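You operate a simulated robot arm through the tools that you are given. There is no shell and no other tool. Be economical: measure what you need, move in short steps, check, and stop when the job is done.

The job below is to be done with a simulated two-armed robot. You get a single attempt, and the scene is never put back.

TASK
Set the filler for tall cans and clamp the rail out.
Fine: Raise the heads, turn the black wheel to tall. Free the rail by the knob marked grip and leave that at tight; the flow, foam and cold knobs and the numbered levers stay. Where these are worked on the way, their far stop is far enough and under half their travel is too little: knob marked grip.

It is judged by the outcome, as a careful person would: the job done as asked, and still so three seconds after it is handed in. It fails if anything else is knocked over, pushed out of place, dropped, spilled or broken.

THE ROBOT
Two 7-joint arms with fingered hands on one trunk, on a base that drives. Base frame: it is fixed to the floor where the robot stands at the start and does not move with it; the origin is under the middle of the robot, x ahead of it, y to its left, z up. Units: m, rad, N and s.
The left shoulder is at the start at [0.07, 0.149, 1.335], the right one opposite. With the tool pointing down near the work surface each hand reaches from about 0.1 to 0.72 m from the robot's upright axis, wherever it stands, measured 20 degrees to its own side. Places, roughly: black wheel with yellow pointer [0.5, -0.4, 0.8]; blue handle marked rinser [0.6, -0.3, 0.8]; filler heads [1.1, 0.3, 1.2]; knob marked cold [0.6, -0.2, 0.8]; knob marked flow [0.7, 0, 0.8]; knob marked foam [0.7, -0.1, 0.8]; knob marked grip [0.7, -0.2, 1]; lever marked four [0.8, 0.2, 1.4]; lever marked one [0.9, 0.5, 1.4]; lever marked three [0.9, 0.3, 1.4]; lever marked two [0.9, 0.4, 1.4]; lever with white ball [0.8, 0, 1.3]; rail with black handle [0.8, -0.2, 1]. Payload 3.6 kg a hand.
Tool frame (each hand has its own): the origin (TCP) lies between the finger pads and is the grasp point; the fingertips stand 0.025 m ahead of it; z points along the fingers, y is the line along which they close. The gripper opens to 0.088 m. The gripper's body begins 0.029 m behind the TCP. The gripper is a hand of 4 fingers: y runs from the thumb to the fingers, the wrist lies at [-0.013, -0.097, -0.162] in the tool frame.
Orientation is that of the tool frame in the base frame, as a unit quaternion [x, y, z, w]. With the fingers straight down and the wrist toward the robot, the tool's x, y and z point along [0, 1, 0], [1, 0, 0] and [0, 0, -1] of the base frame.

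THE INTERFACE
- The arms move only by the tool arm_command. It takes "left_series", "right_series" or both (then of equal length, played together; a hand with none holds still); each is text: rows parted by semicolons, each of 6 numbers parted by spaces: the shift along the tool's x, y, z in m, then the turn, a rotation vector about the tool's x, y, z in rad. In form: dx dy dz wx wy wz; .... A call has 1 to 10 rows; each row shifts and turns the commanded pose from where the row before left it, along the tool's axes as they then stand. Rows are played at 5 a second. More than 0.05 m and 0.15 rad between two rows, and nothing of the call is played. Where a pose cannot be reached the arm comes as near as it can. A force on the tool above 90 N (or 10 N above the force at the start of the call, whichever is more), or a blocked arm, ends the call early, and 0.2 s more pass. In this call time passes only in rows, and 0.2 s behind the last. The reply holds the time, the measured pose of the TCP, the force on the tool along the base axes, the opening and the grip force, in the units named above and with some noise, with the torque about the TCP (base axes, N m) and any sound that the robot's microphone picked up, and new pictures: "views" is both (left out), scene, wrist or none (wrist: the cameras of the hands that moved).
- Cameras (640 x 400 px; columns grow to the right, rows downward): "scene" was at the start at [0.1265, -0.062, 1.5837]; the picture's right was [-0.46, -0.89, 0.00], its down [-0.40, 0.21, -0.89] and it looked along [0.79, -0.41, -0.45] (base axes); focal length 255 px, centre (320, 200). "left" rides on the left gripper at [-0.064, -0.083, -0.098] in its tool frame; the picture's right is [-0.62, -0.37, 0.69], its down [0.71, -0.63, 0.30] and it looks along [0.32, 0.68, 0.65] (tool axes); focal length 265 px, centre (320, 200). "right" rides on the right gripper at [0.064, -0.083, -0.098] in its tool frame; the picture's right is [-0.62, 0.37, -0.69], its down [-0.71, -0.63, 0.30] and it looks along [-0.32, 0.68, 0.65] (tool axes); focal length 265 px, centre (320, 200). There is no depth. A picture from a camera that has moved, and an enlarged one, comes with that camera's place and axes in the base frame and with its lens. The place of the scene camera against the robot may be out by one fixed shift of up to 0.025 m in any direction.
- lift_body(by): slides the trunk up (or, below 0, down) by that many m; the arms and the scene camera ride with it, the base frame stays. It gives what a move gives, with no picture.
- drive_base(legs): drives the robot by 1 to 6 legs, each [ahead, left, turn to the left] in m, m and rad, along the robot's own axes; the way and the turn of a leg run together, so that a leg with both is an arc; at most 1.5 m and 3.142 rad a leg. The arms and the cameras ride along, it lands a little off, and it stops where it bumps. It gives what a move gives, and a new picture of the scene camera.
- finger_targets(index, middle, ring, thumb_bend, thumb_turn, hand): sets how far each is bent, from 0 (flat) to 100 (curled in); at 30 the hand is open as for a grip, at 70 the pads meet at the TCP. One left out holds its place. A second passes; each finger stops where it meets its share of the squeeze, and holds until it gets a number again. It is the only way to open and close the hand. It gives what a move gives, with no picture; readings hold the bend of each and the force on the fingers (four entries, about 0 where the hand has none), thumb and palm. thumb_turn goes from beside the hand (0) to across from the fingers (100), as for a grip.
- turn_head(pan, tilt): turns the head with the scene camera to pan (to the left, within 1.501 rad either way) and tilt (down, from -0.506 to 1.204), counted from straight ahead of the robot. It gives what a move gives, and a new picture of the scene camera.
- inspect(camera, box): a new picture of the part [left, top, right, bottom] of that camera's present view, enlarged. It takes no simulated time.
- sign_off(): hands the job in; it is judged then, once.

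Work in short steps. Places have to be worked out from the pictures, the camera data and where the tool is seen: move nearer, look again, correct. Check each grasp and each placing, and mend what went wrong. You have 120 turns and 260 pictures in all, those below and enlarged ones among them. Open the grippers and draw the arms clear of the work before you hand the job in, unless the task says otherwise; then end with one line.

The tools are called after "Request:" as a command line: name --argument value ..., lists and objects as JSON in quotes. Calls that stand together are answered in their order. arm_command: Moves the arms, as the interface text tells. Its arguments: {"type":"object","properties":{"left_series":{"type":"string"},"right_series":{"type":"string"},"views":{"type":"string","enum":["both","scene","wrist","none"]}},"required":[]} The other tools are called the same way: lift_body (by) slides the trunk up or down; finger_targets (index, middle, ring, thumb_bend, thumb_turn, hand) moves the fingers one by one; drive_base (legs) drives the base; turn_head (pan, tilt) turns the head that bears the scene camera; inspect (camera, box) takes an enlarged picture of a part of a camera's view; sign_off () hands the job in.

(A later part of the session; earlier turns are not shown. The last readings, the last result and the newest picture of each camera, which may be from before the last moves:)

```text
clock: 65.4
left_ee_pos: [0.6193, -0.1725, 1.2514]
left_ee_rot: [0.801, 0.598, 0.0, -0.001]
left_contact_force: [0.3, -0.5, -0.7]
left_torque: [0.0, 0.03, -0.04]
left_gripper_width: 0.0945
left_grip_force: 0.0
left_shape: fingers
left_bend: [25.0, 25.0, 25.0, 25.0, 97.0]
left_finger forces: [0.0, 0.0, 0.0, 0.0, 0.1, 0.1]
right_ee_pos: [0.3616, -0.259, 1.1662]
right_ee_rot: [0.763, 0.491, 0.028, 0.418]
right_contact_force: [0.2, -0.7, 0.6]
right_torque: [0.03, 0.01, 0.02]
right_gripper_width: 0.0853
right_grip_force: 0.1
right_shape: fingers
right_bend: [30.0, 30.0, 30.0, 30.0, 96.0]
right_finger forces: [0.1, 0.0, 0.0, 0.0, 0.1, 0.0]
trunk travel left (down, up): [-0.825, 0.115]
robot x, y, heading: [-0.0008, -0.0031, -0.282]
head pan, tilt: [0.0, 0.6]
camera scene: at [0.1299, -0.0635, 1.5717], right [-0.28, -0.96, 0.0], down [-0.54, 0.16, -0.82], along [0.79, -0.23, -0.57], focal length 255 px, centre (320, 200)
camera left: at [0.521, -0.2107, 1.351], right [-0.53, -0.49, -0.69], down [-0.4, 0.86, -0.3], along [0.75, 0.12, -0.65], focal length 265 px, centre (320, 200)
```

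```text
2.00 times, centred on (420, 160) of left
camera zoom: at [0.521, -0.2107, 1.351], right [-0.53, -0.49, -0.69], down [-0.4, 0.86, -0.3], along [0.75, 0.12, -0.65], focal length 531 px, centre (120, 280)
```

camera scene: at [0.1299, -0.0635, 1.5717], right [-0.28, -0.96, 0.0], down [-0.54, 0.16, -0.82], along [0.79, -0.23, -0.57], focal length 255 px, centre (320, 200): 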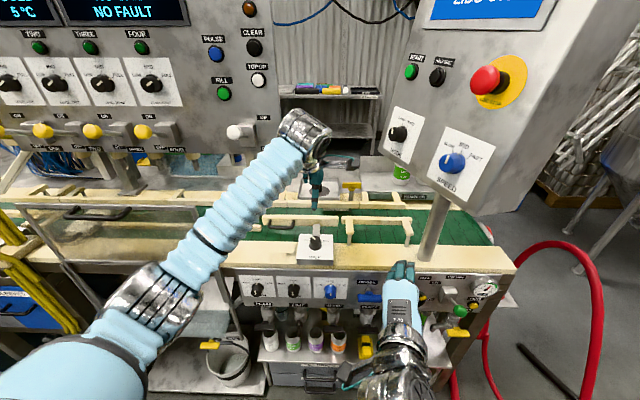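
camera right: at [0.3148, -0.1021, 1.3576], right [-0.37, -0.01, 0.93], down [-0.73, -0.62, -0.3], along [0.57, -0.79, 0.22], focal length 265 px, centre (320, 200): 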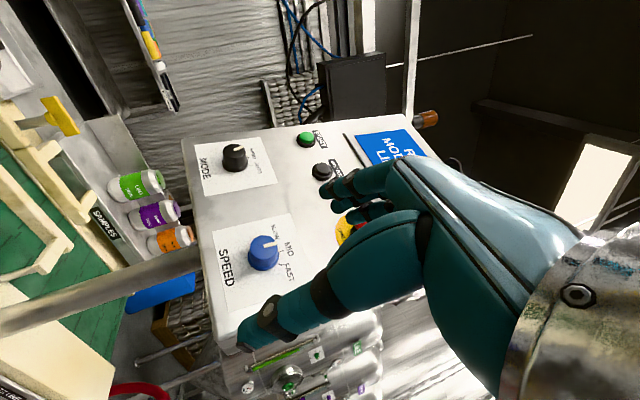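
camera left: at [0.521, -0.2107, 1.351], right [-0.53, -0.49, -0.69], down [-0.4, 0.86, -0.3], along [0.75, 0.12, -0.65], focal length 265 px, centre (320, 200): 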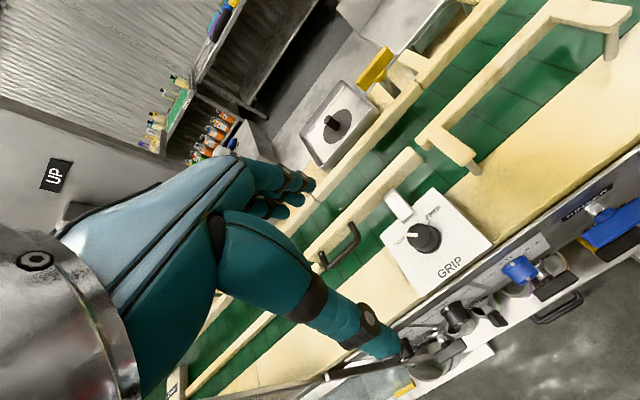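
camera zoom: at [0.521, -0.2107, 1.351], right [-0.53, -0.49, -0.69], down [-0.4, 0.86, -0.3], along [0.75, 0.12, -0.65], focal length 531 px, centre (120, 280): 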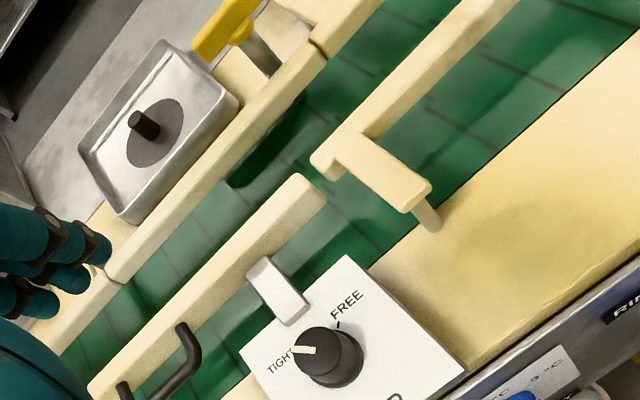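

The knob top is at 0.713 ahead, 0.011 left, z 1.016, and the handle about 0.80 ahead, 0.14 left. To have comfortable reach I drive 8 cm forward (front panel is at 0.655, hands are clear).

Request:
drive_base --legs '[[0.08, 0, 0]]'

Request:
inspect --camera "left" --box '[160, 160, 540, 400]'

```text
clock: 66.5
left_ee_pos: [0.6838, -0.1851, 1.2605]
left_ee_rot: [0.801, 0.599, 0.002, 0.006]
left_contact_force: [0.1, 0.8, 0.0]
left_torque: [-0.04, -0.06, 0.01]
left_gripper_width: 0.0946
left_grip_force: 0.1
left_shape: fingers
left_bend: [25.0, 25.0, 25.0, 25.0, 97.0]
left_finger forces: [0.1, 0.0, 0.0, 0.1, 0.0, 0.0]
right_ee_pos: [0.4266, -0.2735, 1.1718]
right_ee_rot: [0.762, 0.491, 0.031, 0.422]
right_contact_force: [-0.8, 0.2, 0.8]
right_torque: [-0.02, 0.0, -0.02]
right_gripper_width: 0.0851
right_grip_force: 0.1
right_shape: fingers
right_bend: [30.0, 30.0, 30.0, 30.0, 96.0]
right_finger forces: [0.0, 0.1, 0.1, 0.0, 0.0, 0.0]
trunk travel left (down, up): [-0.825, 0.115]
robot x, y, heading: [0.0819, -0.0226, -0.287]
head pan, tilt: [0.0, 0.6]
camera scene: at [0.1934, -0.0744, 1.5738], right [-0.28, -0.96, 0.0], down [-0.53, 0.15, -0.83], along [0.8, -0.24, -0.55], focal length 255 px, centre (320, 200)
```

scene: 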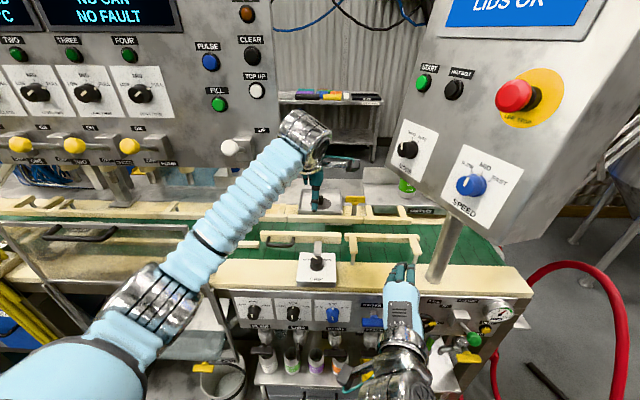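

```text
1.67 times, centred on (350, 280) of left
camera zoom: at [0.5848, -0.2223, 1.3589], right [-0.52, -0.5, -0.7], down [-0.4, 0.86, -0.31], along [0.75, 0.11, -0.65], focal length 442 px, centre (270, 67)
```

zoom: 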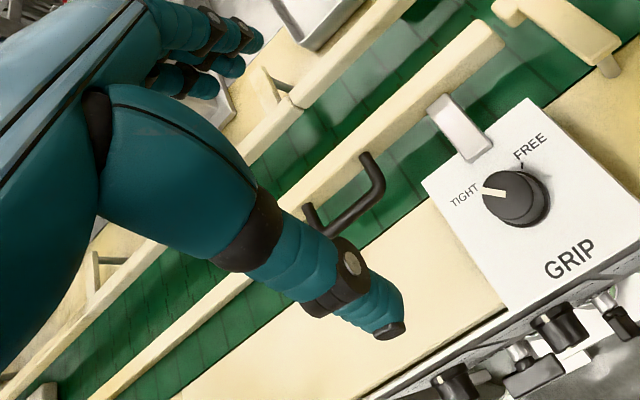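

Clear view of knob and rail handle. I move over the knob, pre-rolling -0.5 rad (counter-clockwise) and descending to z ≈ 1.12.

Request:
arm_command --left_series "-0.007 0.005 0.035 0 0 -0.125;0 0 0.035 0 0 -0.125;0 0 0.035 0 0 -0.125;0 0 0.03 0 0 -0.125" --views "both"

Request:
inspect --camera "scene" --box '[240, 170, 400, 300]'

```text
clock: 67.5
left_ee_pos: [0.7004, -0.1993, 1.1152]
left_ee_rot: [0.627, 0.779, 0.0, -0.001]
left_contact_force: [0.7, 0.5, -0.5]
left_torque: [-0.01, 0.02, 0.01]
left_gripper_width: 0.0946
left_grip_force: 0.2
left_shape: fingers
left_bend: [25.0, 25.0, 25.0, 25.0, 97.0]
left_finger forces: [0.1, 0.0, 0.0, 0.1, 0.0, 0.1]
right_ee_pos: [0.4398, -0.2812, 1.1656]
right_ee_rot: [0.763, 0.493, 0.029, 0.417]
right_contact_force: [0.3, -0.8, 0.7]
right_torque: [0.02, 0.0, 0.0]
right_gripper_width: 0.0852
right_grip_force: 0.0
right_shape: fingers
right_bend: [30.0, 30.0, 30.0, 30.0, 96.0]
right_finger forces: [0.0, 0.0, 0.1, 0.1, 0.0, 0.0]
trunk travel left (down, up): [-0.825, 0.115]
robot x, y, heading: [0.0816, -0.0264, -0.284]
head pan, tilt: [0.0, 0.6]
camera scene: at [0.2118, -0.0858, 1.5714], right [-0.28, -0.96, 0.0], down [-0.54, 0.16, -0.82], along [0.79, -0.23, -0.57], focal length 255 px, centre (320, 200)
camera left: at [0.6338, -0.2807, 1.2139], right [-0.23, -0.68, -0.69], down [-0.77, 0.56, -0.3], along [0.6, 0.46, -0.65], focal length 265 px, centre (320, 200)
```

scene: 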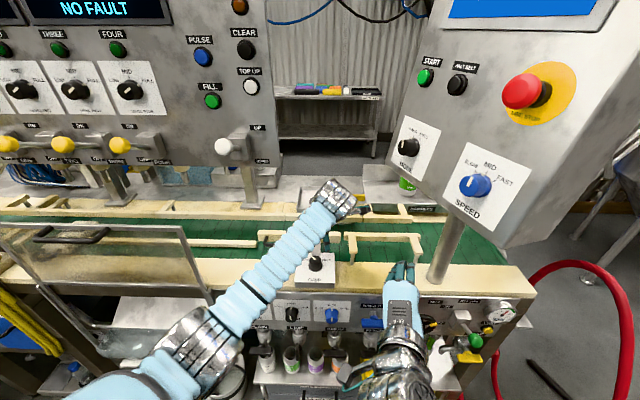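
left: 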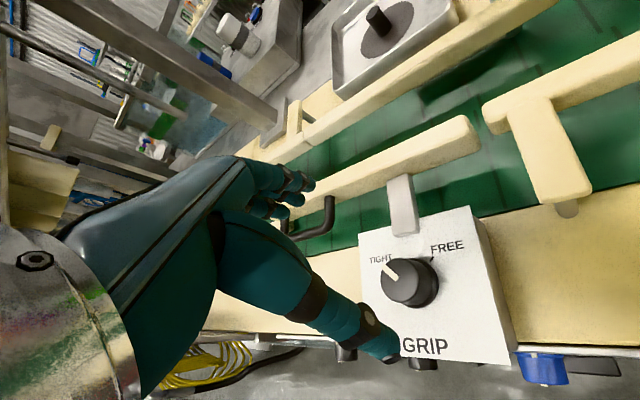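

```text
3.08 times, centred on (320, 235) of scene
camera zoom: at [0.2118, -0.0858, 1.5714], right [-0.28, -0.96, 0.0], down [-0.54, 0.16, -0.82], along [0.79, -0.23, -0.57], focal length 785 px, centre (320, 92)
```

zoom: 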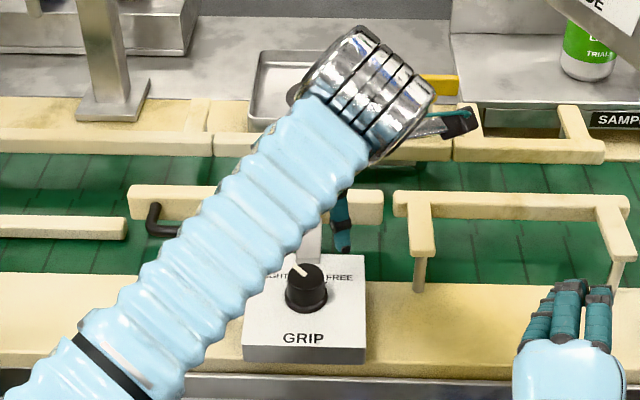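

The knob lies 10 mm toward -y of the TCP, and the clamp strap starts ~45 mm behind the knob. I narrow the opening to ~55 mm so the fingers pass between, then correct and descend partway.

Request:
finger_targets --hand "left" --index 42 --middle 42 --ring 42 --thumb_bend 42

Request:
arm_command --left_series "0.003 -0.010 0.02 0 0 0;0 0 0.02 0 0 0" --views "wrist"

```text
clock: 68.5
left_ee_pos: [0.6991, -0.1986, 1.1175]
left_ee_rot: [0.627, 0.779, 0.0, 0.001]
left_contact_force: [0.1, 0.5, 0.1]
left_torque: [0.0, 0.01, -0.02]
left_gripper_width: 0.0599
left_grip_force: 0.1
left_shape: fingers
left_bend: [42.0, 42.0, 42.0, 42.0, 97.0]
left_finger forces: [0.1, 0.0, 0.1, 0.1, 0.0, 0.1]
right_ee_pos: [0.4369, -0.2807, 1.1665]
right_ee_rot: [0.763, 0.493, 0.03, 0.417]
right_contact_force: [0.0, -0.6, 0.1]
right_torque: [0.0, 0.02, -0.02]
right_gripper_width: 0.085
right_grip_force: 0.1
right_shape: fingers
right_bend: [30.0, 30.0, 30.0, 30.0, 96.0]
right_finger forces: [0.0, 0.0, 0.1, 0.1, 0.0, 0.0]
trunk travel left (down, up): [-0.825, 0.115]
robot x, y, heading: [0.0778, -0.0248, -0.29]
head pan, tilt: [0.0, 0.6]
```

```text
clock: 69.1
left_ee_pos: [0.6869, -0.1981, 1.0784]
left_ee_rot: [0.628, 0.778, 0.0, 0.0]
left_contact_force: [0.1, -0.4, -1.0]
left_torque: [-0.01, 0.01, -0.01]
left_gripper_width: 0.0595
left_grip_force: 0.1
left_shape: fingers
left_bend: [42.0, 42.0, 42.0, 42.0, 97.0]
left_finger forces: [0.1, 0.0, 0.0, 0.0, 0.0, 0.1]
right_ee_pos: [0.4358, -0.2797, 1.167]
right_ee_rot: [0.763, 0.493, 0.029, 0.418]
right_contact_force: [0.6, 0.2, 0.0]
right_torque: [0.06, 0.0, 0.0]
right_gripper_width: 0.0852
right_grip_force: 0.1
right_shape: fingers
right_bend: [30.0, 30.0, 30.0, 30.0, 96.0]
right_finger forces: [0.0, 0.0, 0.1, 0.1, 0.1, 0.0]
trunk travel left (down, up): [-0.825, 0.115]
robot x, y, heading: [0.0779, -0.0237, -0.289]
head pan, tilt: [0.0, 0.6]
camera left: at [0.619, -0.2791, 1.1776], right [-0.23, -0.68, -0.69], down [-0.77, 0.56, -0.31], along [0.6, 0.46, -0.65], focal length 265 px, centre (320, 200)
```

left: 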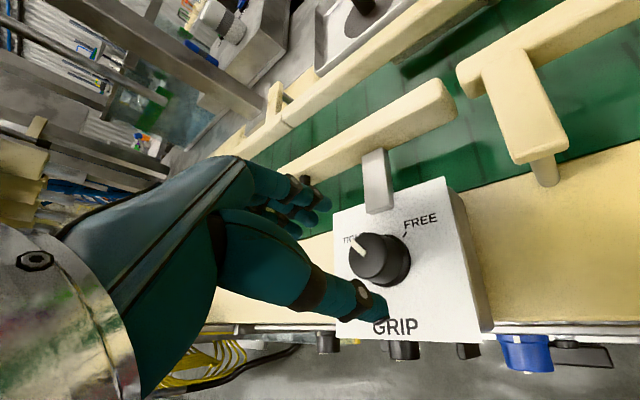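

Alignment is within ~4 mm. I lower another 30 mm and look again.

Request:
arm_command --left_series "-0.003 0.001 0.015 0 0 0;0 0 0.015 0 0 0" --views "wrist"

Request:
inspect --camera "left" --box '[220, 140, 460, 340]'

Request:
inspect --camera "scene" --box '[270, 200, 370, 300]'

```text
clock: 69.7
left_ee_pos: [0.6912, -0.1987, 1.0488]
left_ee_rot: [0.626, 0.78, 0.003, 0.001]
left_contact_force: [0.8, 0.1, -0.1]
left_torque: [-0.03, 0.02, -0.04]
left_gripper_width: 0.0594
left_grip_force: 0.1
left_shape: fingers
left_bend: [42.0, 42.0, 42.0, 42.0, 97.0]
left_finger forces: [0.1, 0.1, 0.1, 0.1, 0.0, 0.0]
right_ee_pos: [0.436, -0.279, 1.167]
right_ee_rot: [0.762, 0.493, 0.03, 0.418]
right_contact_force: [-0.4, 0.0, -0.1]
right_torque: [-0.04, 0.0, 0.0]
right_gripper_width: 0.0854
right_grip_force: 0.1
right_shape: fingers
right_bend: [30.0, 30.0, 30.0, 30.0, 96.0]
right_finger forces: [0.1, 0.1, 0.0, 0.1, 0.0, 0.0]
trunk travel left (down, up): [-0.825, 0.115]
robot x, y, heading: [0.0793, -0.0235, -0.286]
head pan, tilt: [0.0, 0.6]
camera left: at [0.6233, -0.2802, 1.1474], right [-0.22, -0.68, -0.69], down [-0.77, 0.56, -0.31], along [0.6, 0.47, -0.65], focal length 265 px, centre (320, 200)
```

left: 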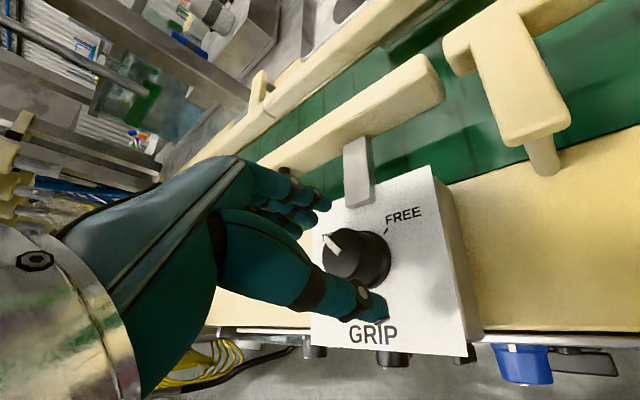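

```text
2.00 times, centred on (340, 240) of left
camera zoom: at [0.6233, -0.2802, 1.1474], right [-0.22, -0.68, -0.69], down [-0.77, 0.56, -0.31], along [0.6, 0.47, -0.65], focal length 531 px, centre (280, 120)
```

zoom: 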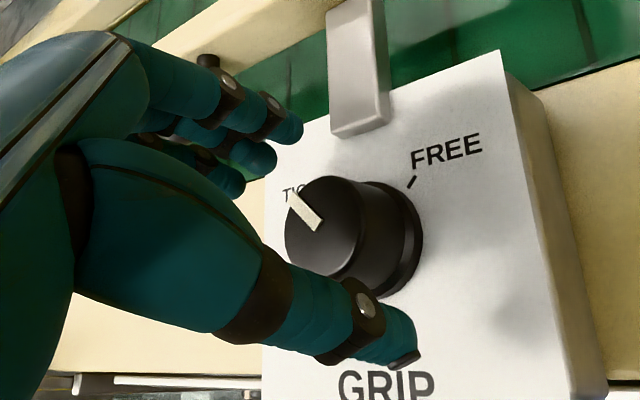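

```text
4.00 times, centred on (320, 250) of scene
camera zoom: at [0.2073, -0.0835, 1.5721], right [-0.28, -0.96, 0.0], down [-0.54, 0.16, -0.83], along [0.79, -0.23, -0.56], focal length 1020 px, centre (320, 0)
```

zoom: 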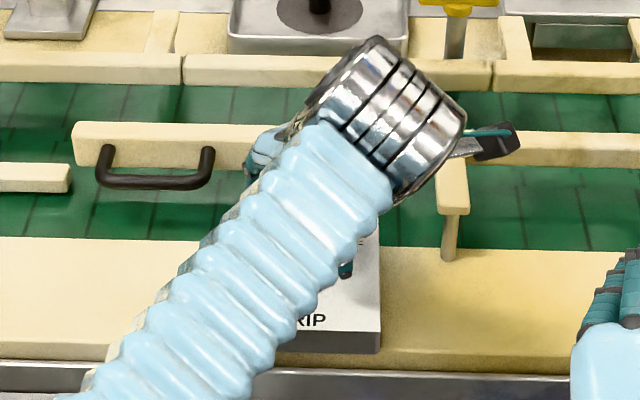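

The knob top is at z ≈ 1.028, centred within 4 mm. I lower 22 mm to straddle it and close gently.

Request:
arm_command --left_series "0 -0.004 0.011 0 0 0;0 0 0.011 0 0 0" --views "none"

Request:
finger_targets --hand "left" --index 60 --middle 60 --ring 60 --thumb_bend 60

Request:
inspect --camera "left" --box '[220, 140, 460, 340]'

```text
clock: 70.3
left_ee_pos: [0.6949, -0.1918, 1.0284]
left_ee_rot: [0.621, 0.784, 0.007, 0.003]
left_contact_force: [-1.2, 0.3, 0.6]
left_torque: [0.01, -0.02, 0.0]
left_gripper_width: 0.06
left_grip_force: 0.0
left_shape: fingers
left_bend: [42.0, 42.0, 42.0, 42.0, 97.0]
left_finger forces: [0.1, 0.0, 0.0, 0.1, 0.0, 0.1]
right_ee_pos: [0.4357, -0.2798, 1.1664]
right_ee_rot: [0.763, 0.493, 0.029, 0.418]
right_contact_force: [0.8, -0.5, 0.3]
right_torque: [0.01, 0.04, 0.02]
right_gripper_width: 0.0852
right_grip_force: 0.0
right_shape: fingers
right_bend: [30.0, 30.0, 30.0, 30.0, 96.0]
right_finger forces: [0.0, 0.0, 0.0, 0.0, 0.0, 0.0]
trunk travel left (down, up): [-0.825, 0.115]
robot x, y, heading: [0.0772, -0.0229, -0.288]
head pan, tilt: [0.0, 0.6]
```

```text
clock: 71.3
left_ee_pos: [0.695, -0.1919, 1.0276]
left_ee_rot: [0.622, 0.783, 0.008, 0.001]
left_contact_force: [3.5, 1.1, 4.2]
left_torque: [0.04, -0.13, -0.02]
left_gripper_width: 0.0277
left_grip_force: 4.0
left_shape: fingers
left_bend: [56.0, 58.0, 60.0, 57.0, 97.0]
left_finger forces: [3.4, 2.2, 0.0, 0.0, 1.9, 0.0]
right_ee_pos: [0.4381, -0.2792, 1.1667]
right_ee_rot: [0.763, 0.492, 0.029, 0.418]
right_contact_force: [0.1, -1.6, 0.5]
right_torque: [0.0, -0.01, 0.02]
right_gripper_width: 0.0854
right_grip_force: 0.0
right_shape: fingers
right_bend: [30.0, 30.0, 30.0, 30.0, 96.0]
right_finger forces: [0.1, 0.0, 0.0, 0.0, 0.1, 0.1]
trunk travel left (down, up): [-0.825, 0.115]
robot x, y, heading: [0.0804, -0.0235, -0.287]
head pan, tilt: [0.0, 0.6]
```

```text
2.00 times, centred on (340, 240) of left
camera zoom: at [0.6266, -0.2743, 1.1244], right [-0.21, -0.68, -0.7], down [-0.77, 0.56, -0.31], along [0.6, 0.48, -0.64], focal length 531 px, centre (280, 120)
```

zoom: 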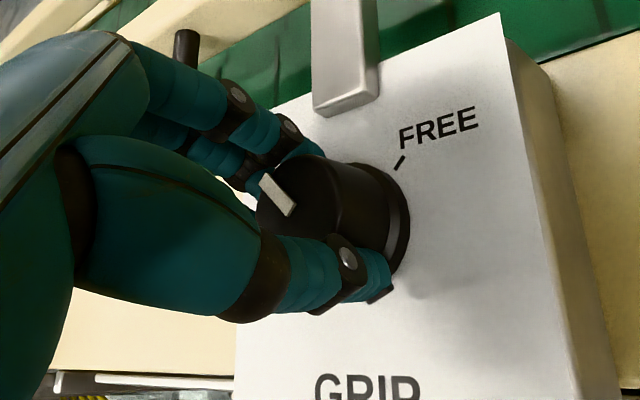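

Index, middle and thumb touch the knob on both sides. I firm the grip and turn clockwise, watching the knob mark.

Request:
finger_targets --hand "left" --index 70 --middle 70 --ring 66 --thumb_bend 70

Request:
arm_command --left_series "0 0 0 0 0 0.12;0 0 0 0 0 0.12;0 0 0 0 0 0.12" --views "wrist"

Request:
inspect --camera "left" --box '[220, 140, 460, 340]'

```text
clock: 72.3
left_ee_pos: [0.6941, -0.1923, 1.0263]
left_ee_rot: [0.622, 0.783, 0.008, 0.001]
left_contact_force: [11.3, 2.2, 11.5]
left_torque: [0.06, -0.28, -0.06]
left_gripper_width: 0.0254
left_grip_force: 13.4
left_shape: fingers
left_bend: [57.0, 61.0, 66.0, 61.0, 97.0]
left_finger forces: [10.0, 7.9, 0.0, 0.1, 8.0, 0.0]
right_ee_pos: [0.437, -0.2786, 1.1668]
right_ee_rot: [0.763, 0.492, 0.029, 0.418]
right_contact_force: [0.5, -0.3, 0.4]
right_torque: [-0.03, -0.02, 0.01]
right_gripper_width: 0.0853
right_grip_force: 0.1
right_shape: fingers
right_bend: [30.0, 30.0, 30.0, 30.0, 96.0]
right_finger forces: [0.0, 0.0, 0.0, 0.1, 0.0, 0.0]
trunk travel left (down, up): [-0.825, 0.115]
robot x, y, heading: [0.0811, -0.0213, -0.29]
head pan, tilt: [0.0, 0.6]
```

```text
clock: 73.1
left_ee_pos: [0.6877, -0.2088, 1.0272]
left_ee_rot: [0.759, 0.651, 0.001, 0.003]
left_contact_force: [21.5, -8.0, 7.7]
left_torque: [-0.05, -0.66, -0.43]
left_gripper_width: 0.0002
left_grip_force: 12.0
left_shape: fingers
left_bend: [69.0, 57.0, 54.0, 70.0, 97.0]
left_finger forces: [0.5, 13.6, 9.9, 0.1, 0.0, 0.0]
right_ee_pos: [0.4387, -0.2824, 1.1669]
right_ee_rot: [0.763, 0.493, 0.028, 0.417]
right_contact_force: [-0.1, -0.6, 0.0]
right_torque: [0.01, 0.01, 0.02]
right_gripper_width: 0.0853
right_grip_force: 0.1
right_shape: fingers
right_bend: [30.0, 30.0, 30.0, 30.0, 96.0]
right_finger forces: [0.1, 0.0, 0.0, 0.1, 0.1, 0.0]
trunk travel left (down, up): [-0.825, 0.115]
robot x, y, heading: [0.0774, -0.0262, -0.287]
head pan, tilt: [0.0, 0.6]
camera left: at [0.5946, -0.2585, 1.126], right [-0.46, -0.56, -0.69], down [-0.51, 0.8, -0.31], along [0.73, 0.21, -0.65], focal length 265 px, centre (320, 200)
```

left: 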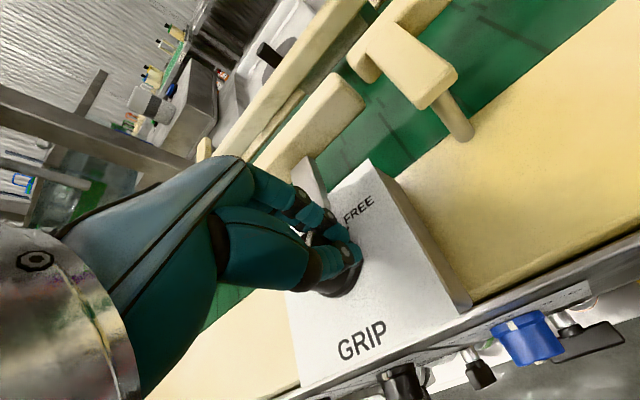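

```text
2.00 times, centred on (340, 240) of left
camera zoom: at [0.5946, -0.2585, 1.126], right [-0.46, -0.56, -0.69], down [-0.51, 0.8, -0.31], along [0.73, 0.21, -0.65], focal length 531 px, centre (280, 120)
```

zoom: 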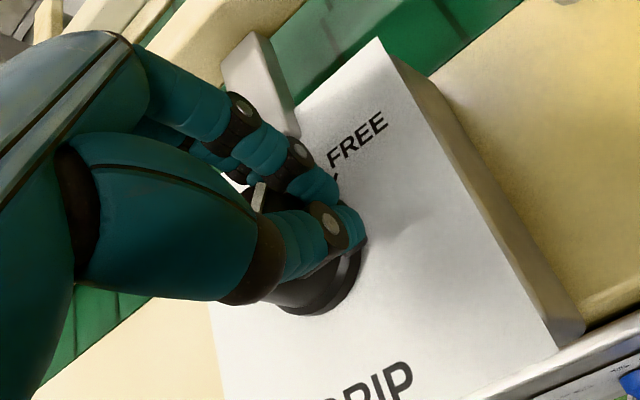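

The grip slipped off to the knob's right side (TCP ended ~8 mm right of it). I open, and look to re-centre.

Request:
finger_targets --hand "left" --index 42 --middle 42 --ring 42 --thumb_bend 42

Request:
arm_command --left_series "0 0 -0.012 0 0 0;0 0 -0.012 0 0 0" --views "wrist"

Request:
inspect --camera "left" --box '[220, 140, 460, 340]'

```text
clock: 74.1
left_ee_pos: [0.685, -0.2029, 1.0268]
left_ee_rot: [0.757, 0.654, 0.0, 0.0]
left_contact_force: [-0.5, -0.2, 1.0]
left_torque: [0.0, 0.0, -0.03]
left_gripper_width: 0.0589
left_grip_force: 0.0
left_shape: fingers
left_bend: [42.0, 42.0, 42.0, 42.0, 97.0]
left_finger forces: [0.0, 0.0, 0.0, 0.0, 0.0, 0.1]
right_ee_pos: [0.4364, -0.2787, 1.1678]
right_ee_rot: [0.763, 0.492, 0.03, 0.418]
right_contact_force: [-0.4, 0.9, 0.0]
right_torque: [0.0, 0.01, -0.03]
right_gripper_width: 0.0854
right_grip_force: 0.3
right_shape: fingers
right_bend: [30.0, 30.0, 30.0, 30.0, 96.0]
right_finger forces: [0.1, 0.1, 0.0, 0.1, 0.0, 0.1]
trunk travel left (down, up): [-0.825, 0.115]
robot x, y, heading: [0.0794, -0.0238, -0.29]
head pan, tilt: [0.0, 0.6]
```

```text
clock: 74.7
left_ee_pos: [0.686, -0.2022, 1.0506]
left_ee_rot: [0.757, 0.654, 0.0, 0.002]
left_contact_force: [0.4, 0.8, 0.1]
left_torque: [0.0, -0.01, 0.02]
left_gripper_width: 0.0586
left_grip_force: 0.2
left_shape: fingers
left_bend: [42.0, 42.0, 42.0, 42.0, 97.0]
left_finger forces: [0.0, 0.1, 0.0, 0.0, 0.0, 0.0]
right_ee_pos: [0.4356, -0.2794, 1.1679]
right_ee_rot: [0.762, 0.493, 0.029, 0.418]
right_contact_force: [0.0, 0.7, -0.3]
right_torque: [0.01, -0.02, 0.02]
right_gripper_width: 0.0851
right_grip_force: 0.1
right_shape: fingers
right_bend: [30.0, 30.0, 30.0, 30.0, 96.0]
right_finger forces: [0.1, 0.0, 0.0, 0.0, 0.0, 0.0]
trunk travel left (down, up): [-0.825, 0.115]
robot x, y, heading: [0.0809, -0.0231, -0.285]
head pan, tilt: [0.0, 0.6]
camera left: at [0.5927, -0.2537, 1.1501], right [-0.45, -0.56, -0.69], down [-0.52, 0.8, -0.31], along [0.72, 0.22, -0.65], focal length 265 px, centre (320, 200)
```

left: 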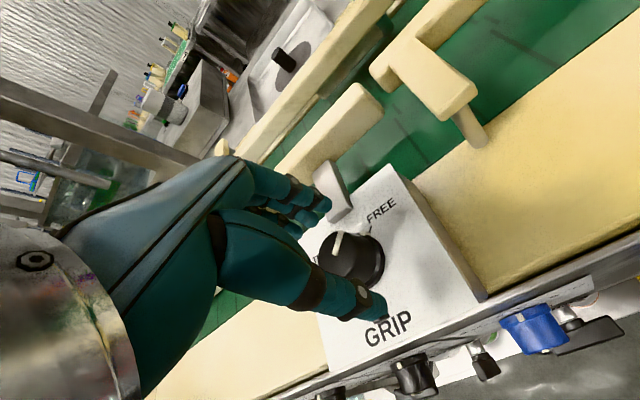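

```text
2.00 times, centred on (340, 240) of left
camera zoom: at [0.5927, -0.2537, 1.1501], right [-0.45, -0.56, -0.69], down [-0.52, 0.8, -0.31], along [0.72, 0.22, -0.65], focal length 531 px, centre (280, 120)
```

zoom: 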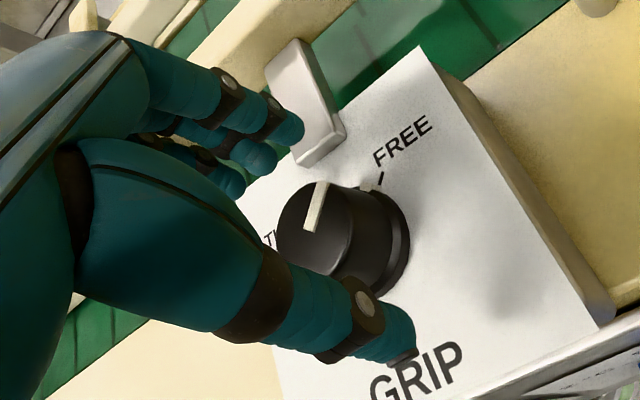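

The knob mark has in fact swung to about +44° (FREE side, from -38° at TIGHT). I lift off and view the knob and the rail handle.

Request:
arm_command --left_series "0 0 -0.045 0 0 0;0 0 -0.045 0 0 0.07;0.04 -0.01 0 0 0 0.07;0.04 0 0 0 0 0" --views "both"

Request:
inspect --camera "left" --box '[260, 140, 540, 360]'

Request:
inspect --camera "scene" --box '[240, 200, 360, 300]'

```text
clock: 75.7
left_ee_pos: [0.698, -0.1209, 1.1387]
left_ee_rot: [0.802, 0.598, -0.001, 0.002]
left_contact_force: [-0.1, 0.7, 0.2]
left_torque: [-0.03, 0.01, -0.03]
left_gripper_width: 0.0587
left_grip_force: 0.1
left_shape: fingers
left_bend: [42.0, 42.0, 42.0, 42.0, 97.0]
left_finger forces: [0.0, 0.0, 0.0, 0.1, 0.0, 0.0]
right_ee_pos: [0.437, -0.2777, 1.1672]
right_ee_rot: [0.762, 0.492, 0.028, 0.419]
right_contact_force: [-0.5, -0.1, 0.3]
right_torque: [0.01, 0.03, 0.01]
right_gripper_width: 0.0853
right_grip_force: 0.0
right_shape: fingers
right_bend: [30.0, 30.0, 30.0, 30.0, 96.0]
right_finger forces: [0.1, 0.0, 0.1, 0.0, 0.0, 0.1]
trunk travel left (down, up): [-0.825, 0.115]
robot x, y, heading: [0.0809, -0.0255, -0.292]
head pan, tilt: [0.0, 0.6]
camera scene: at [0.2094, -0.0805, 1.5719], right [-0.28, -0.96, 0.0], down [-0.54, 0.16, -0.82], along [0.79, -0.23, -0.57], focal length 255 px, centre (320, 200)
camera left: at [0.5996, -0.1594, 1.2393], right [-0.53, -0.49, -0.69], down [-0.4, 0.86, -0.31], along [0.75, 0.11, -0.65], focal length 265 px, centre (320, 200)
```

scene: 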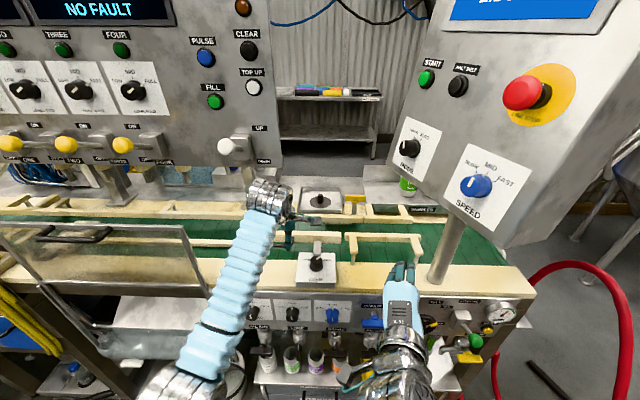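
left: 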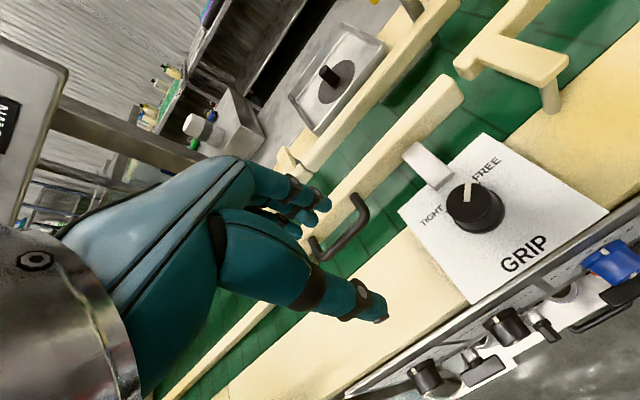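

```text
1.82 times, centred on (400, 250) of left
camera zoom: at [0.5996, -0.1594, 1.2393], right [-0.53, -0.49, -0.69], down [-0.4, 0.86, -0.31], along [0.75, 0.11, -0.65], focal length 483 px, centre (174, 109)
```

zoom: 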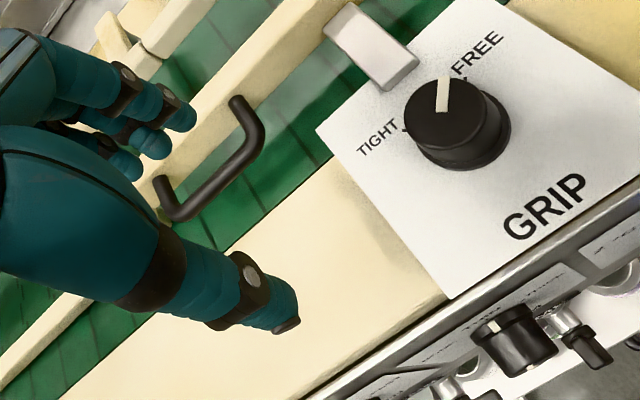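

```text
4.00 times, centred on (300, 250) of scene
camera zoom: at [0.2094, -0.0805, 1.5719], right [-0.28, -0.96, 0.0], down [-0.54, 0.16, -0.82], along [0.79, -0.23, -0.57], focal length 1020 px, centre (400, 0)
```

zoom: 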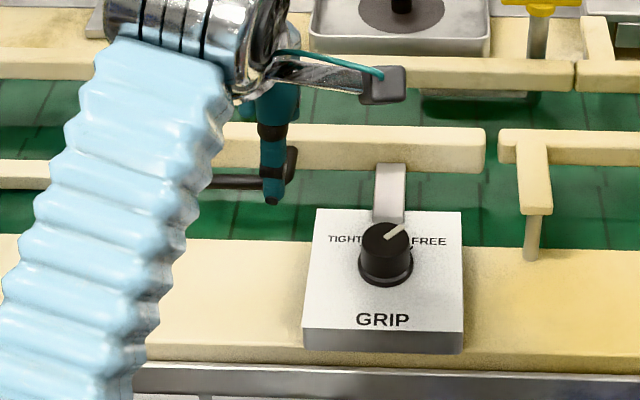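

The knob's mark now points at FREE. For the handle, I shift left for a second view from a sideways baseline.

Request:
arm_command --left_series "0.04 0 0 0 0 0;0.04 -0.02 0 0 0 0" --views "wrist"

Request:
inspect --camera "left" --box '[300, 100, 540, 300]'

```text
clock: 76.3
left_ee_pos: [0.6993, -0.0375, 1.1383]
left_ee_rot: [0.8, 0.6, -0.001, 0.002]
left_contact_force: [-0.3, 0.2, 0.4]
left_torque: [-0.02, -0.02, -0.02]
left_gripper_width: 0.0588
left_grip_force: 0.0
left_shape: fingers
left_bend: [42.0, 42.0, 42.0, 42.0, 97.0]
left_finger forces: [0.0, 0.0, 0.0, 0.0, 0.1, 0.0]
right_ee_pos: [0.4371, -0.2754, 1.1678]
right_ee_rot: [0.762, 0.493, 0.028, 0.419]
right_contact_force: [0.1, 0.8, -0.3]
right_torque: [-0.03, -0.02, -0.02]
right_gripper_width: 0.0854
right_grip_force: 0.0
right_shape: fingers
right_bend: [30.0, 30.0, 30.0, 30.0, 96.0]
right_finger forces: [0.0, 0.0, 0.1, 0.0, 0.1, 0.0]
trunk travel left (down, up): [-0.825, 0.115]
robot x, y, heading: [0.0777, -0.0207, -0.286]
head pan, tilt: [0.0, 0.6]
camera left: at [0.602, -0.0745, 1.2384], right [-0.53, -0.49, -0.69], down [-0.4, 0.86, -0.31], along [0.75, 0.12, -0.65], focal length 265 px, centre (320, 200)
```

left: 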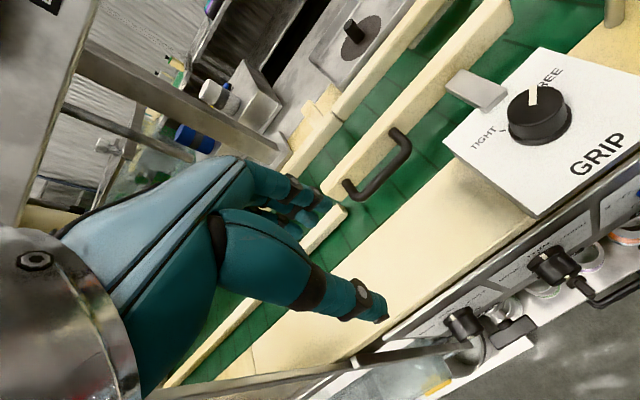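

```text
2.00 times, centred on (420, 200) of left
camera zoom: at [0.602, -0.0745, 1.2384], right [-0.53, -0.49, -0.69], down [-0.4, 0.86, -0.31], along [0.75, 0.12, -0.65], focal length 531 px, centre (120, 200)
```

zoom: 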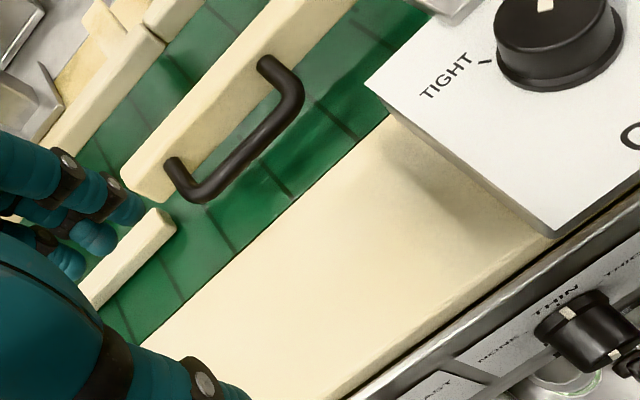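

Sideways baseline gives the handle bar at 0.786 ahead, 0.092–0.166 left, z ≈ 1.013, with a ~2 cm gap to the rail. I preset index and middle to ~60 (ring curled away, thumb open) and move above it.

Request:
finger_targets --hand "left" --index 58 --middle 58 --ring 100 --thumb_bend 38

Request:
arm_command --left_series "-0.008 0.026 0 0 0 0;-0.008 0.026 0.015 0 0 0;-0.008 0.026 0.015 0 0 0;-0.008 0.027 0.015 0 0 0" --views "wrist"

Request:
inspect --camera "left" --box '[220, 140, 460, 340]'

Request:
inspect --camera "scene" --box '[220, 180, 340, 280]'

```text
clock: 77.3
left_ee_pos: [0.701, -0.0418, 1.1386]
left_ee_rot: [0.801, 0.599, 0.0, 0.0]
left_contact_force: [0.0, 0.4, -0.1]
left_torque: [-0.01, 0.0, 0.02]
left_gripper_width: 0.0469
left_grip_force: 0.0
left_shape: fingers
left_bend: [57.0, 57.0, 100.0, 38.0, 97.0]
left_finger forces: [0.0, 0.1, 0.1, 0.0, 0.0, 0.1]
right_ee_pos: [0.4378, -0.2794, 1.1664]
right_ee_rot: [0.762, 0.494, 0.03, 0.417]
right_contact_force: [0.4, -0.2, 0.0]
right_torque: [0.02, 0.0, -0.01]
right_gripper_width: 0.0853
right_grip_force: 0.0
right_shape: fingers
right_bend: [30.0, 30.0, 30.0, 30.0, 96.0]
right_finger forces: [0.0, 0.0, 0.0, 0.1, 0.0, 0.1]
trunk travel left (down, up): [-0.825, 0.115]
robot x, y, heading: [0.0763, -0.0215, -0.285]
head pan, tilt: [0.0, 0.6]
```

```text
clock: 78.3
left_ee_pos: [0.7918, -0.1017, 1.0938]
left_ee_rot: [0.801, 0.599, 0.0, -0.001]
left_contact_force: [0.2, -0.3, 0.2]
left_torque: [0.0, 0.0, 0.01]
left_gripper_width: 0.047
left_grip_force: 0.0
left_shape: fingers
left_bend: [57.0, 57.0, 100.0, 38.0, 97.0]
left_finger forces: [0.0, 0.0, 0.0, 0.0, 0.0, 0.0]
right_ee_pos: [0.4386, -0.2812, 1.1653]
right_ee_rot: [0.763, 0.493, 0.029, 0.417]
right_contact_force: [-0.3, 0.2, 0.5]
right_torque: [-0.02, -0.02, -0.01]
right_gripper_width: 0.0854
right_grip_force: 0.1
right_shape: fingers
right_bend: [30.0, 30.0, 30.0, 30.0, 96.0]
right_finger forces: [0.1, 0.1, 0.1, 0.1, 0.1, 0.0]
trunk travel left (down, up): [-0.825, 0.115]
robot x, y, heading: [0.0799, -0.0263, -0.286]
head pan, tilt: [0.0, 0.6]
camera left: at [0.6939, -0.1401, 1.193], right [-0.53, -0.49, -0.69], down [-0.4, 0.86, -0.3], along [0.75, 0.12, -0.65], focal length 265 px, centre (320, 200)
```

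left: 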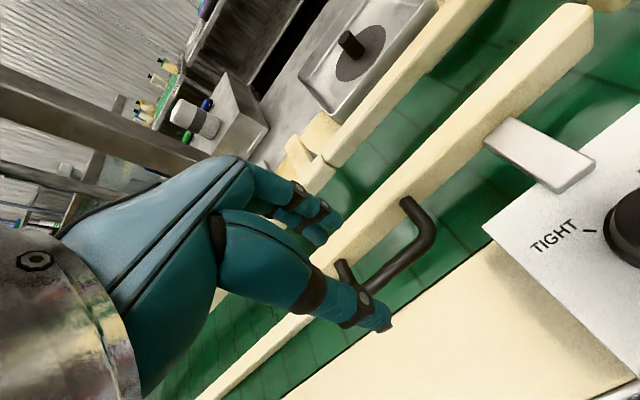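

```text
2.00 times, centred on (340, 240) of left
camera zoom: at [0.6939, -0.1401, 1.193], right [-0.53, -0.49, -0.69], down [-0.4, 0.86, -0.3], along [0.75, 0.12, -0.65], focal length 531 px, centre (280, 120)
```

zoom: 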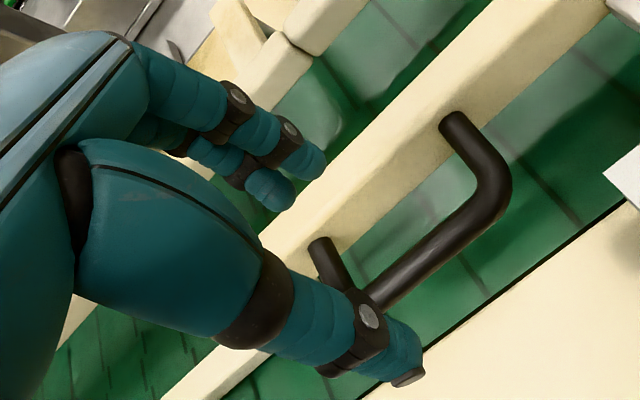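

```text
4.00 times, centred on (280, 230) of scene
camera zoom: at [0.2091, -0.0852, 1.5718], right [-0.28, -0.96, 0.0], down [-0.54, 0.16, -0.82], along [0.79, -0.23, -0.57], focal length 1020 px, centre (480, 80)
```

zoom: 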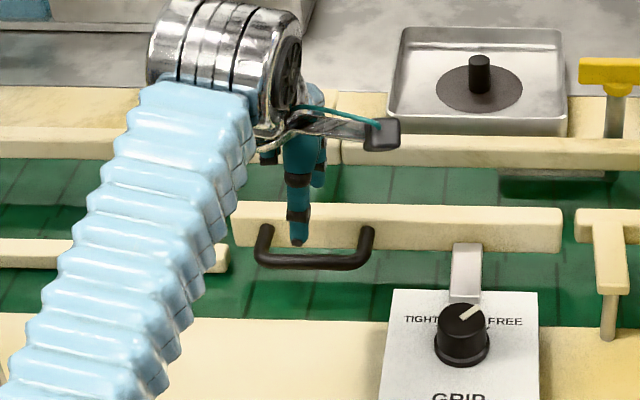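

Handle bar is right under the TCP (within 2 mm ahead), and the finger slot is centred between bar and rail. I descend 45 mm and check.

Request:
arm_command --left_series "0 0 0.02 0 0 0;0 0 0.025 0 0 0" --views "wrist"

Request:
inspect --camera "left" --box '[220, 140, 460, 340]'

Request:
inspect --camera "scene" --box '[240, 200, 320, 270]'

```text
clock: 78.9
left_ee_pos: [0.7923, -0.1035, 1.0488]
left_ee_rot: [0.801, 0.599, 0.0, 0.0]
left_contact_force: [0.1, -0.1, -0.4]
left_torque: [0.01, 0.04, 0.03]
left_gripper_width: 0.0467
left_grip_force: 0.0
left_shape: fingers
left_bend: [57.0, 57.0, 100.0, 38.0, 97.0]
left_finger forces: [0.0, 0.0, 0.1, 0.0, 0.0, 0.0]
right_ee_pos: [0.4379, -0.2793, 1.1671]
right_ee_rot: [0.763, 0.493, 0.029, 0.417]
right_contact_force: [0.2, -0.1, -0.1]
right_torque: [-0.03, -0.01, 0.0]
right_gripper_width: 0.0851
right_grip_force: 0.1
right_shape: fingers
right_bend: [30.0, 30.0, 30.0, 30.0, 96.0]
right_finger forces: [0.1, 0.1, 0.0, 0.0, 0.0, 0.0]
trunk travel left (down, up): [-0.825, 0.115]
robot x, y, heading: [0.0799, -0.0236, -0.285]
head pan, tilt: [0.0, 0.6]
camera left: at [0.6937, -0.1396, 1.1487], right [-0.53, -0.49, -0.69], down [-0.4, 0.86, -0.3], along [0.75, 0.12, -0.65], focal length 265 px, centre (320, 200)
```

left: 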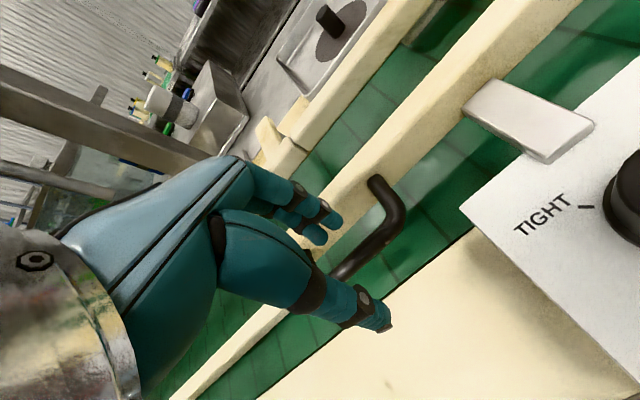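

```text
2.00 times, centred on (340, 240) of left
camera zoom: at [0.6937, -0.1396, 1.1487], right [-0.53, -0.49, -0.69], down [-0.4, 0.86, -0.3], along [0.75, 0.12, -0.65], focal length 531 px, centre (280, 120)
```

zoom: 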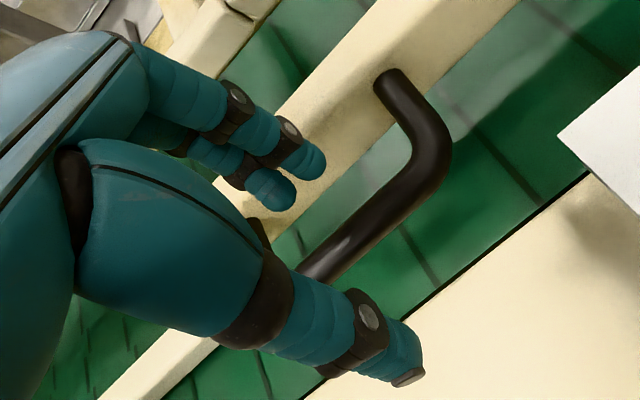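

```text
5.71 times, centred on (280, 235) of scene
camera zoom: at [0.2091, -0.0844, 1.5719], right [-0.28, -0.96, 0.0], down [-0.54, 0.16, -0.82], along [0.79, -0.23, -0.57], focal length 1457 px, centre (549, 0)
```

zoom: 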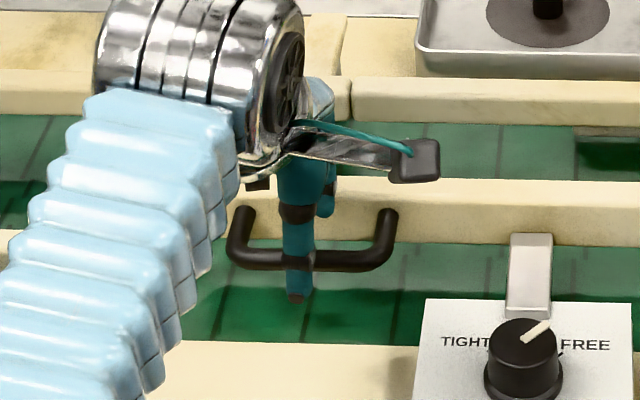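

The index tip sits ~23 mm behind the bar line, close to the rail face, so I bend slightly more (63) and shift 6 mm right before lowering into the gap.

Request:
finger_targets --hand "left" --index 62 --middle 62

Request:
arm_command --left_series "-0.006 -0.001 0.008 0 0 0;0 0 0.008 0 0 0;0 0 0.007 0 0 0" --views "wrist"

Request:
inspect --camera "left" --box '[220, 140, 460, 340]'

```text
clock: 79.9
left_ee_pos: [0.7905, -0.1004, 1.0508]
left_ee_rot: [0.8, 0.599, 0.0, 0.001]
left_contact_force: [-0.1, 0.1, 0.7]
left_torque: [-0.03, 0.0, -0.02]
left_gripper_width: 0.0416
left_grip_force: 0.0
left_shape: fingers
left_bend: [62.0, 62.0, 100.0, 38.0, 97.0]
left_finger forces: [0.0, 0.1, 0.0, 0.1, 0.0, 0.0]
right_ee_pos: [0.4353, -0.2787, 1.1672]
right_ee_rot: [0.763, 0.492, 0.029, 0.418]
right_contact_force: [0.3, 0.8, -0.4]
right_torque: [0.01, 0.03, 0.0]
right_gripper_width: 0.0853
right_grip_force: 0.1
right_shape: fingers
right_bend: [30.0, 30.0, 30.0, 30.0, 96.0]
right_finger forces: [0.0, 0.0, 0.0, 0.0, 0.0, 0.0]
trunk travel left (down, up): [-0.825, 0.115]
robot x, y, heading: [0.085, -0.0265, -0.285]
head pan, tilt: [0.0, 0.6]
```

```text
clock: 80.7
left_ee_pos: [0.7895, -0.1057, 1.0267]
left_ee_rot: [0.801, 0.599, -0.001, 0.0]
left_contact_force: [0.8, 0.4, 0.6]
left_torque: [-0.02, -0.05, -0.01]
left_gripper_width: 0.042
left_grip_force: 0.4
left_shape: fingers
left_bend: [61.0, 61.0, 100.0, 38.0, 97.0]
left_finger forces: [0.4, 0.6, 0.1, 0.0, 0.0, 0.0]
right_ee_pos: [0.4388, -0.2797, 1.1672]
right_ee_rot: [0.763, 0.493, 0.03, 0.417]
right_contact_force: [0.7, 0.1, -1.0]
right_torque: [-0.02, 0.03, 0.01]
right_gripper_width: 0.0853
right_grip_force: 0.0
right_shape: fingers
right_bend: [30.0, 30.0, 30.0, 30.0, 96.0]
right_finger forces: [0.0, 0.0, 0.0, 0.1, 0.0, 0.0]
trunk travel left (down, up): [-0.825, 0.115]
robot x, y, heading: [0.0819, -0.0203, -0.285]
head pan, tilt: [0.0, 0.6]
camera left: at [0.6902, -0.1446, 1.126], right [-0.53, -0.49, -0.69], down [-0.4, 0.86, -0.3], along [0.75, 0.12, -0.65], focal length 265 px, centre (320, 200)
```

left: 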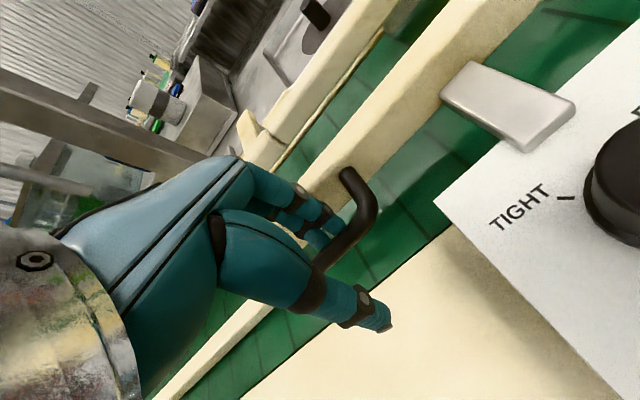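

```text
2.00 times, centred on (340, 240) of left
camera zoom: at [0.6902, -0.1446, 1.126], right [-0.53, -0.49, -0.69], down [-0.4, 0.86, -0.3], along [0.75, 0.12, -0.65], focal length 531 px, centre (280, 120)
```

zoom: 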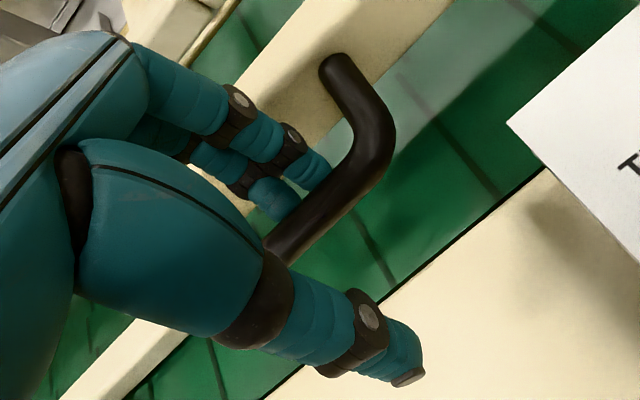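

Index and middle are behind the bar with light contact. I go down another 6 mm and close the thumb against the front.

Request:
arm_command --left_series "0 0 0.006 0 0 0" --views "none"

Request:
finger_targets --hand "left" --index 68 --middle 68 --thumb_bend 66

Request:
inspect --camera "left" --box '[220, 140, 460, 340]'

```text
clock: 81.1
left_ee_pos: [0.7862, -0.1049, 1.0205]
left_ee_rot: [0.801, 0.599, 0.0, 0.0]
left_contact_force: [0.3, -0.9, 0.1]
left_torque: [0.0, 0.0, -0.03]
left_gripper_width: 0.0413
left_grip_force: 0.3
left_shape: fingers
left_bend: [62.0, 62.0, 100.0, 38.0, 97.0]
left_finger forces: [0.2, 0.1, 0.1, 0.1, 0.0, 0.0]
right_ee_pos: [0.4367, -0.2786, 1.1679]
right_ee_rot: [0.762, 0.493, 0.03, 0.418]
right_contact_force: [-0.3, 0.6, -0.1]
right_torque: [0.01, -0.02, 0.0]
right_gripper_width: 0.0854
right_grip_force: 0.1
right_shape: fingers
right_bend: [30.0, 30.0, 30.0, 30.0, 96.0]
right_finger forces: [0.1, 0.0, 0.1, 0.0, 0.0, 0.1]
trunk travel left (down, up): [-0.825, 0.115]
robot x, y, heading: [0.0809, -0.0243, -0.287]
head pan, tilt: [0.0, 0.6]
```

```text
clock: 82.1
left_ee_pos: [0.7885, -0.107, 1.0207]
left_ee_rot: [0.801, 0.599, -0.001, 0.0]
left_contact_force: [2.1, -0.3, -1.5]
left_torque: [-0.01, 0.01, 0.03]
left_gripper_width: 0.0066
left_grip_force: 1.1
left_shape: fingers
left_bend: [66.0, 67.0, 100.0, 66.0, 97.0]
left_finger forces: [1.4, 1.3, 0.0, 0.1, 0.0, 0.1]
right_ee_pos: [0.4377, -0.2802, 1.1657]
right_ee_rot: [0.763, 0.493, 0.03, 0.418]
right_contact_force: [0.7, 0.3, 0.2]
right_torque: [-0.01, -0.01, 0.02]
right_gripper_width: 0.0852
right_grip_force: 0.1
right_shape: fingers
right_bend: [30.0, 30.0, 30.0, 30.0, 96.0]
right_finger forces: [0.0, 0.1, 0.0, 0.0, 0.0, 0.0]
trunk travel left (down, up): [-0.825, 0.115]
robot x, y, heading: [0.0817, -0.0236, -0.285]
head pan, tilt: [0.0, 0.6]
```

```text
2.00 times, centred on (340, 240) of left
camera zoom: at [0.6901, -0.1445, 1.1197], right [-0.53, -0.49, -0.69], down [-0.4, 0.86, -0.3], along [0.75, 0.12, -0.65], focal length 531 px, centre (280, 120)
```

zoom: 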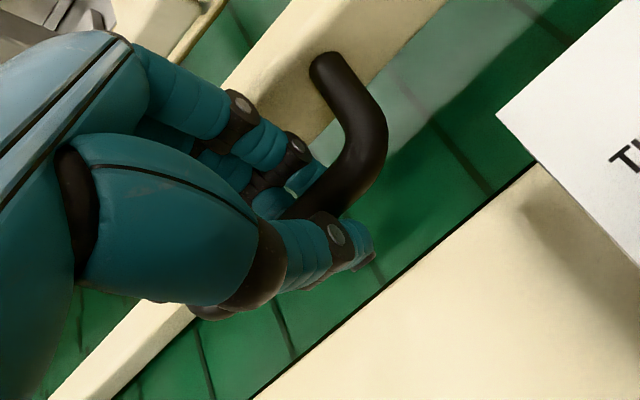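

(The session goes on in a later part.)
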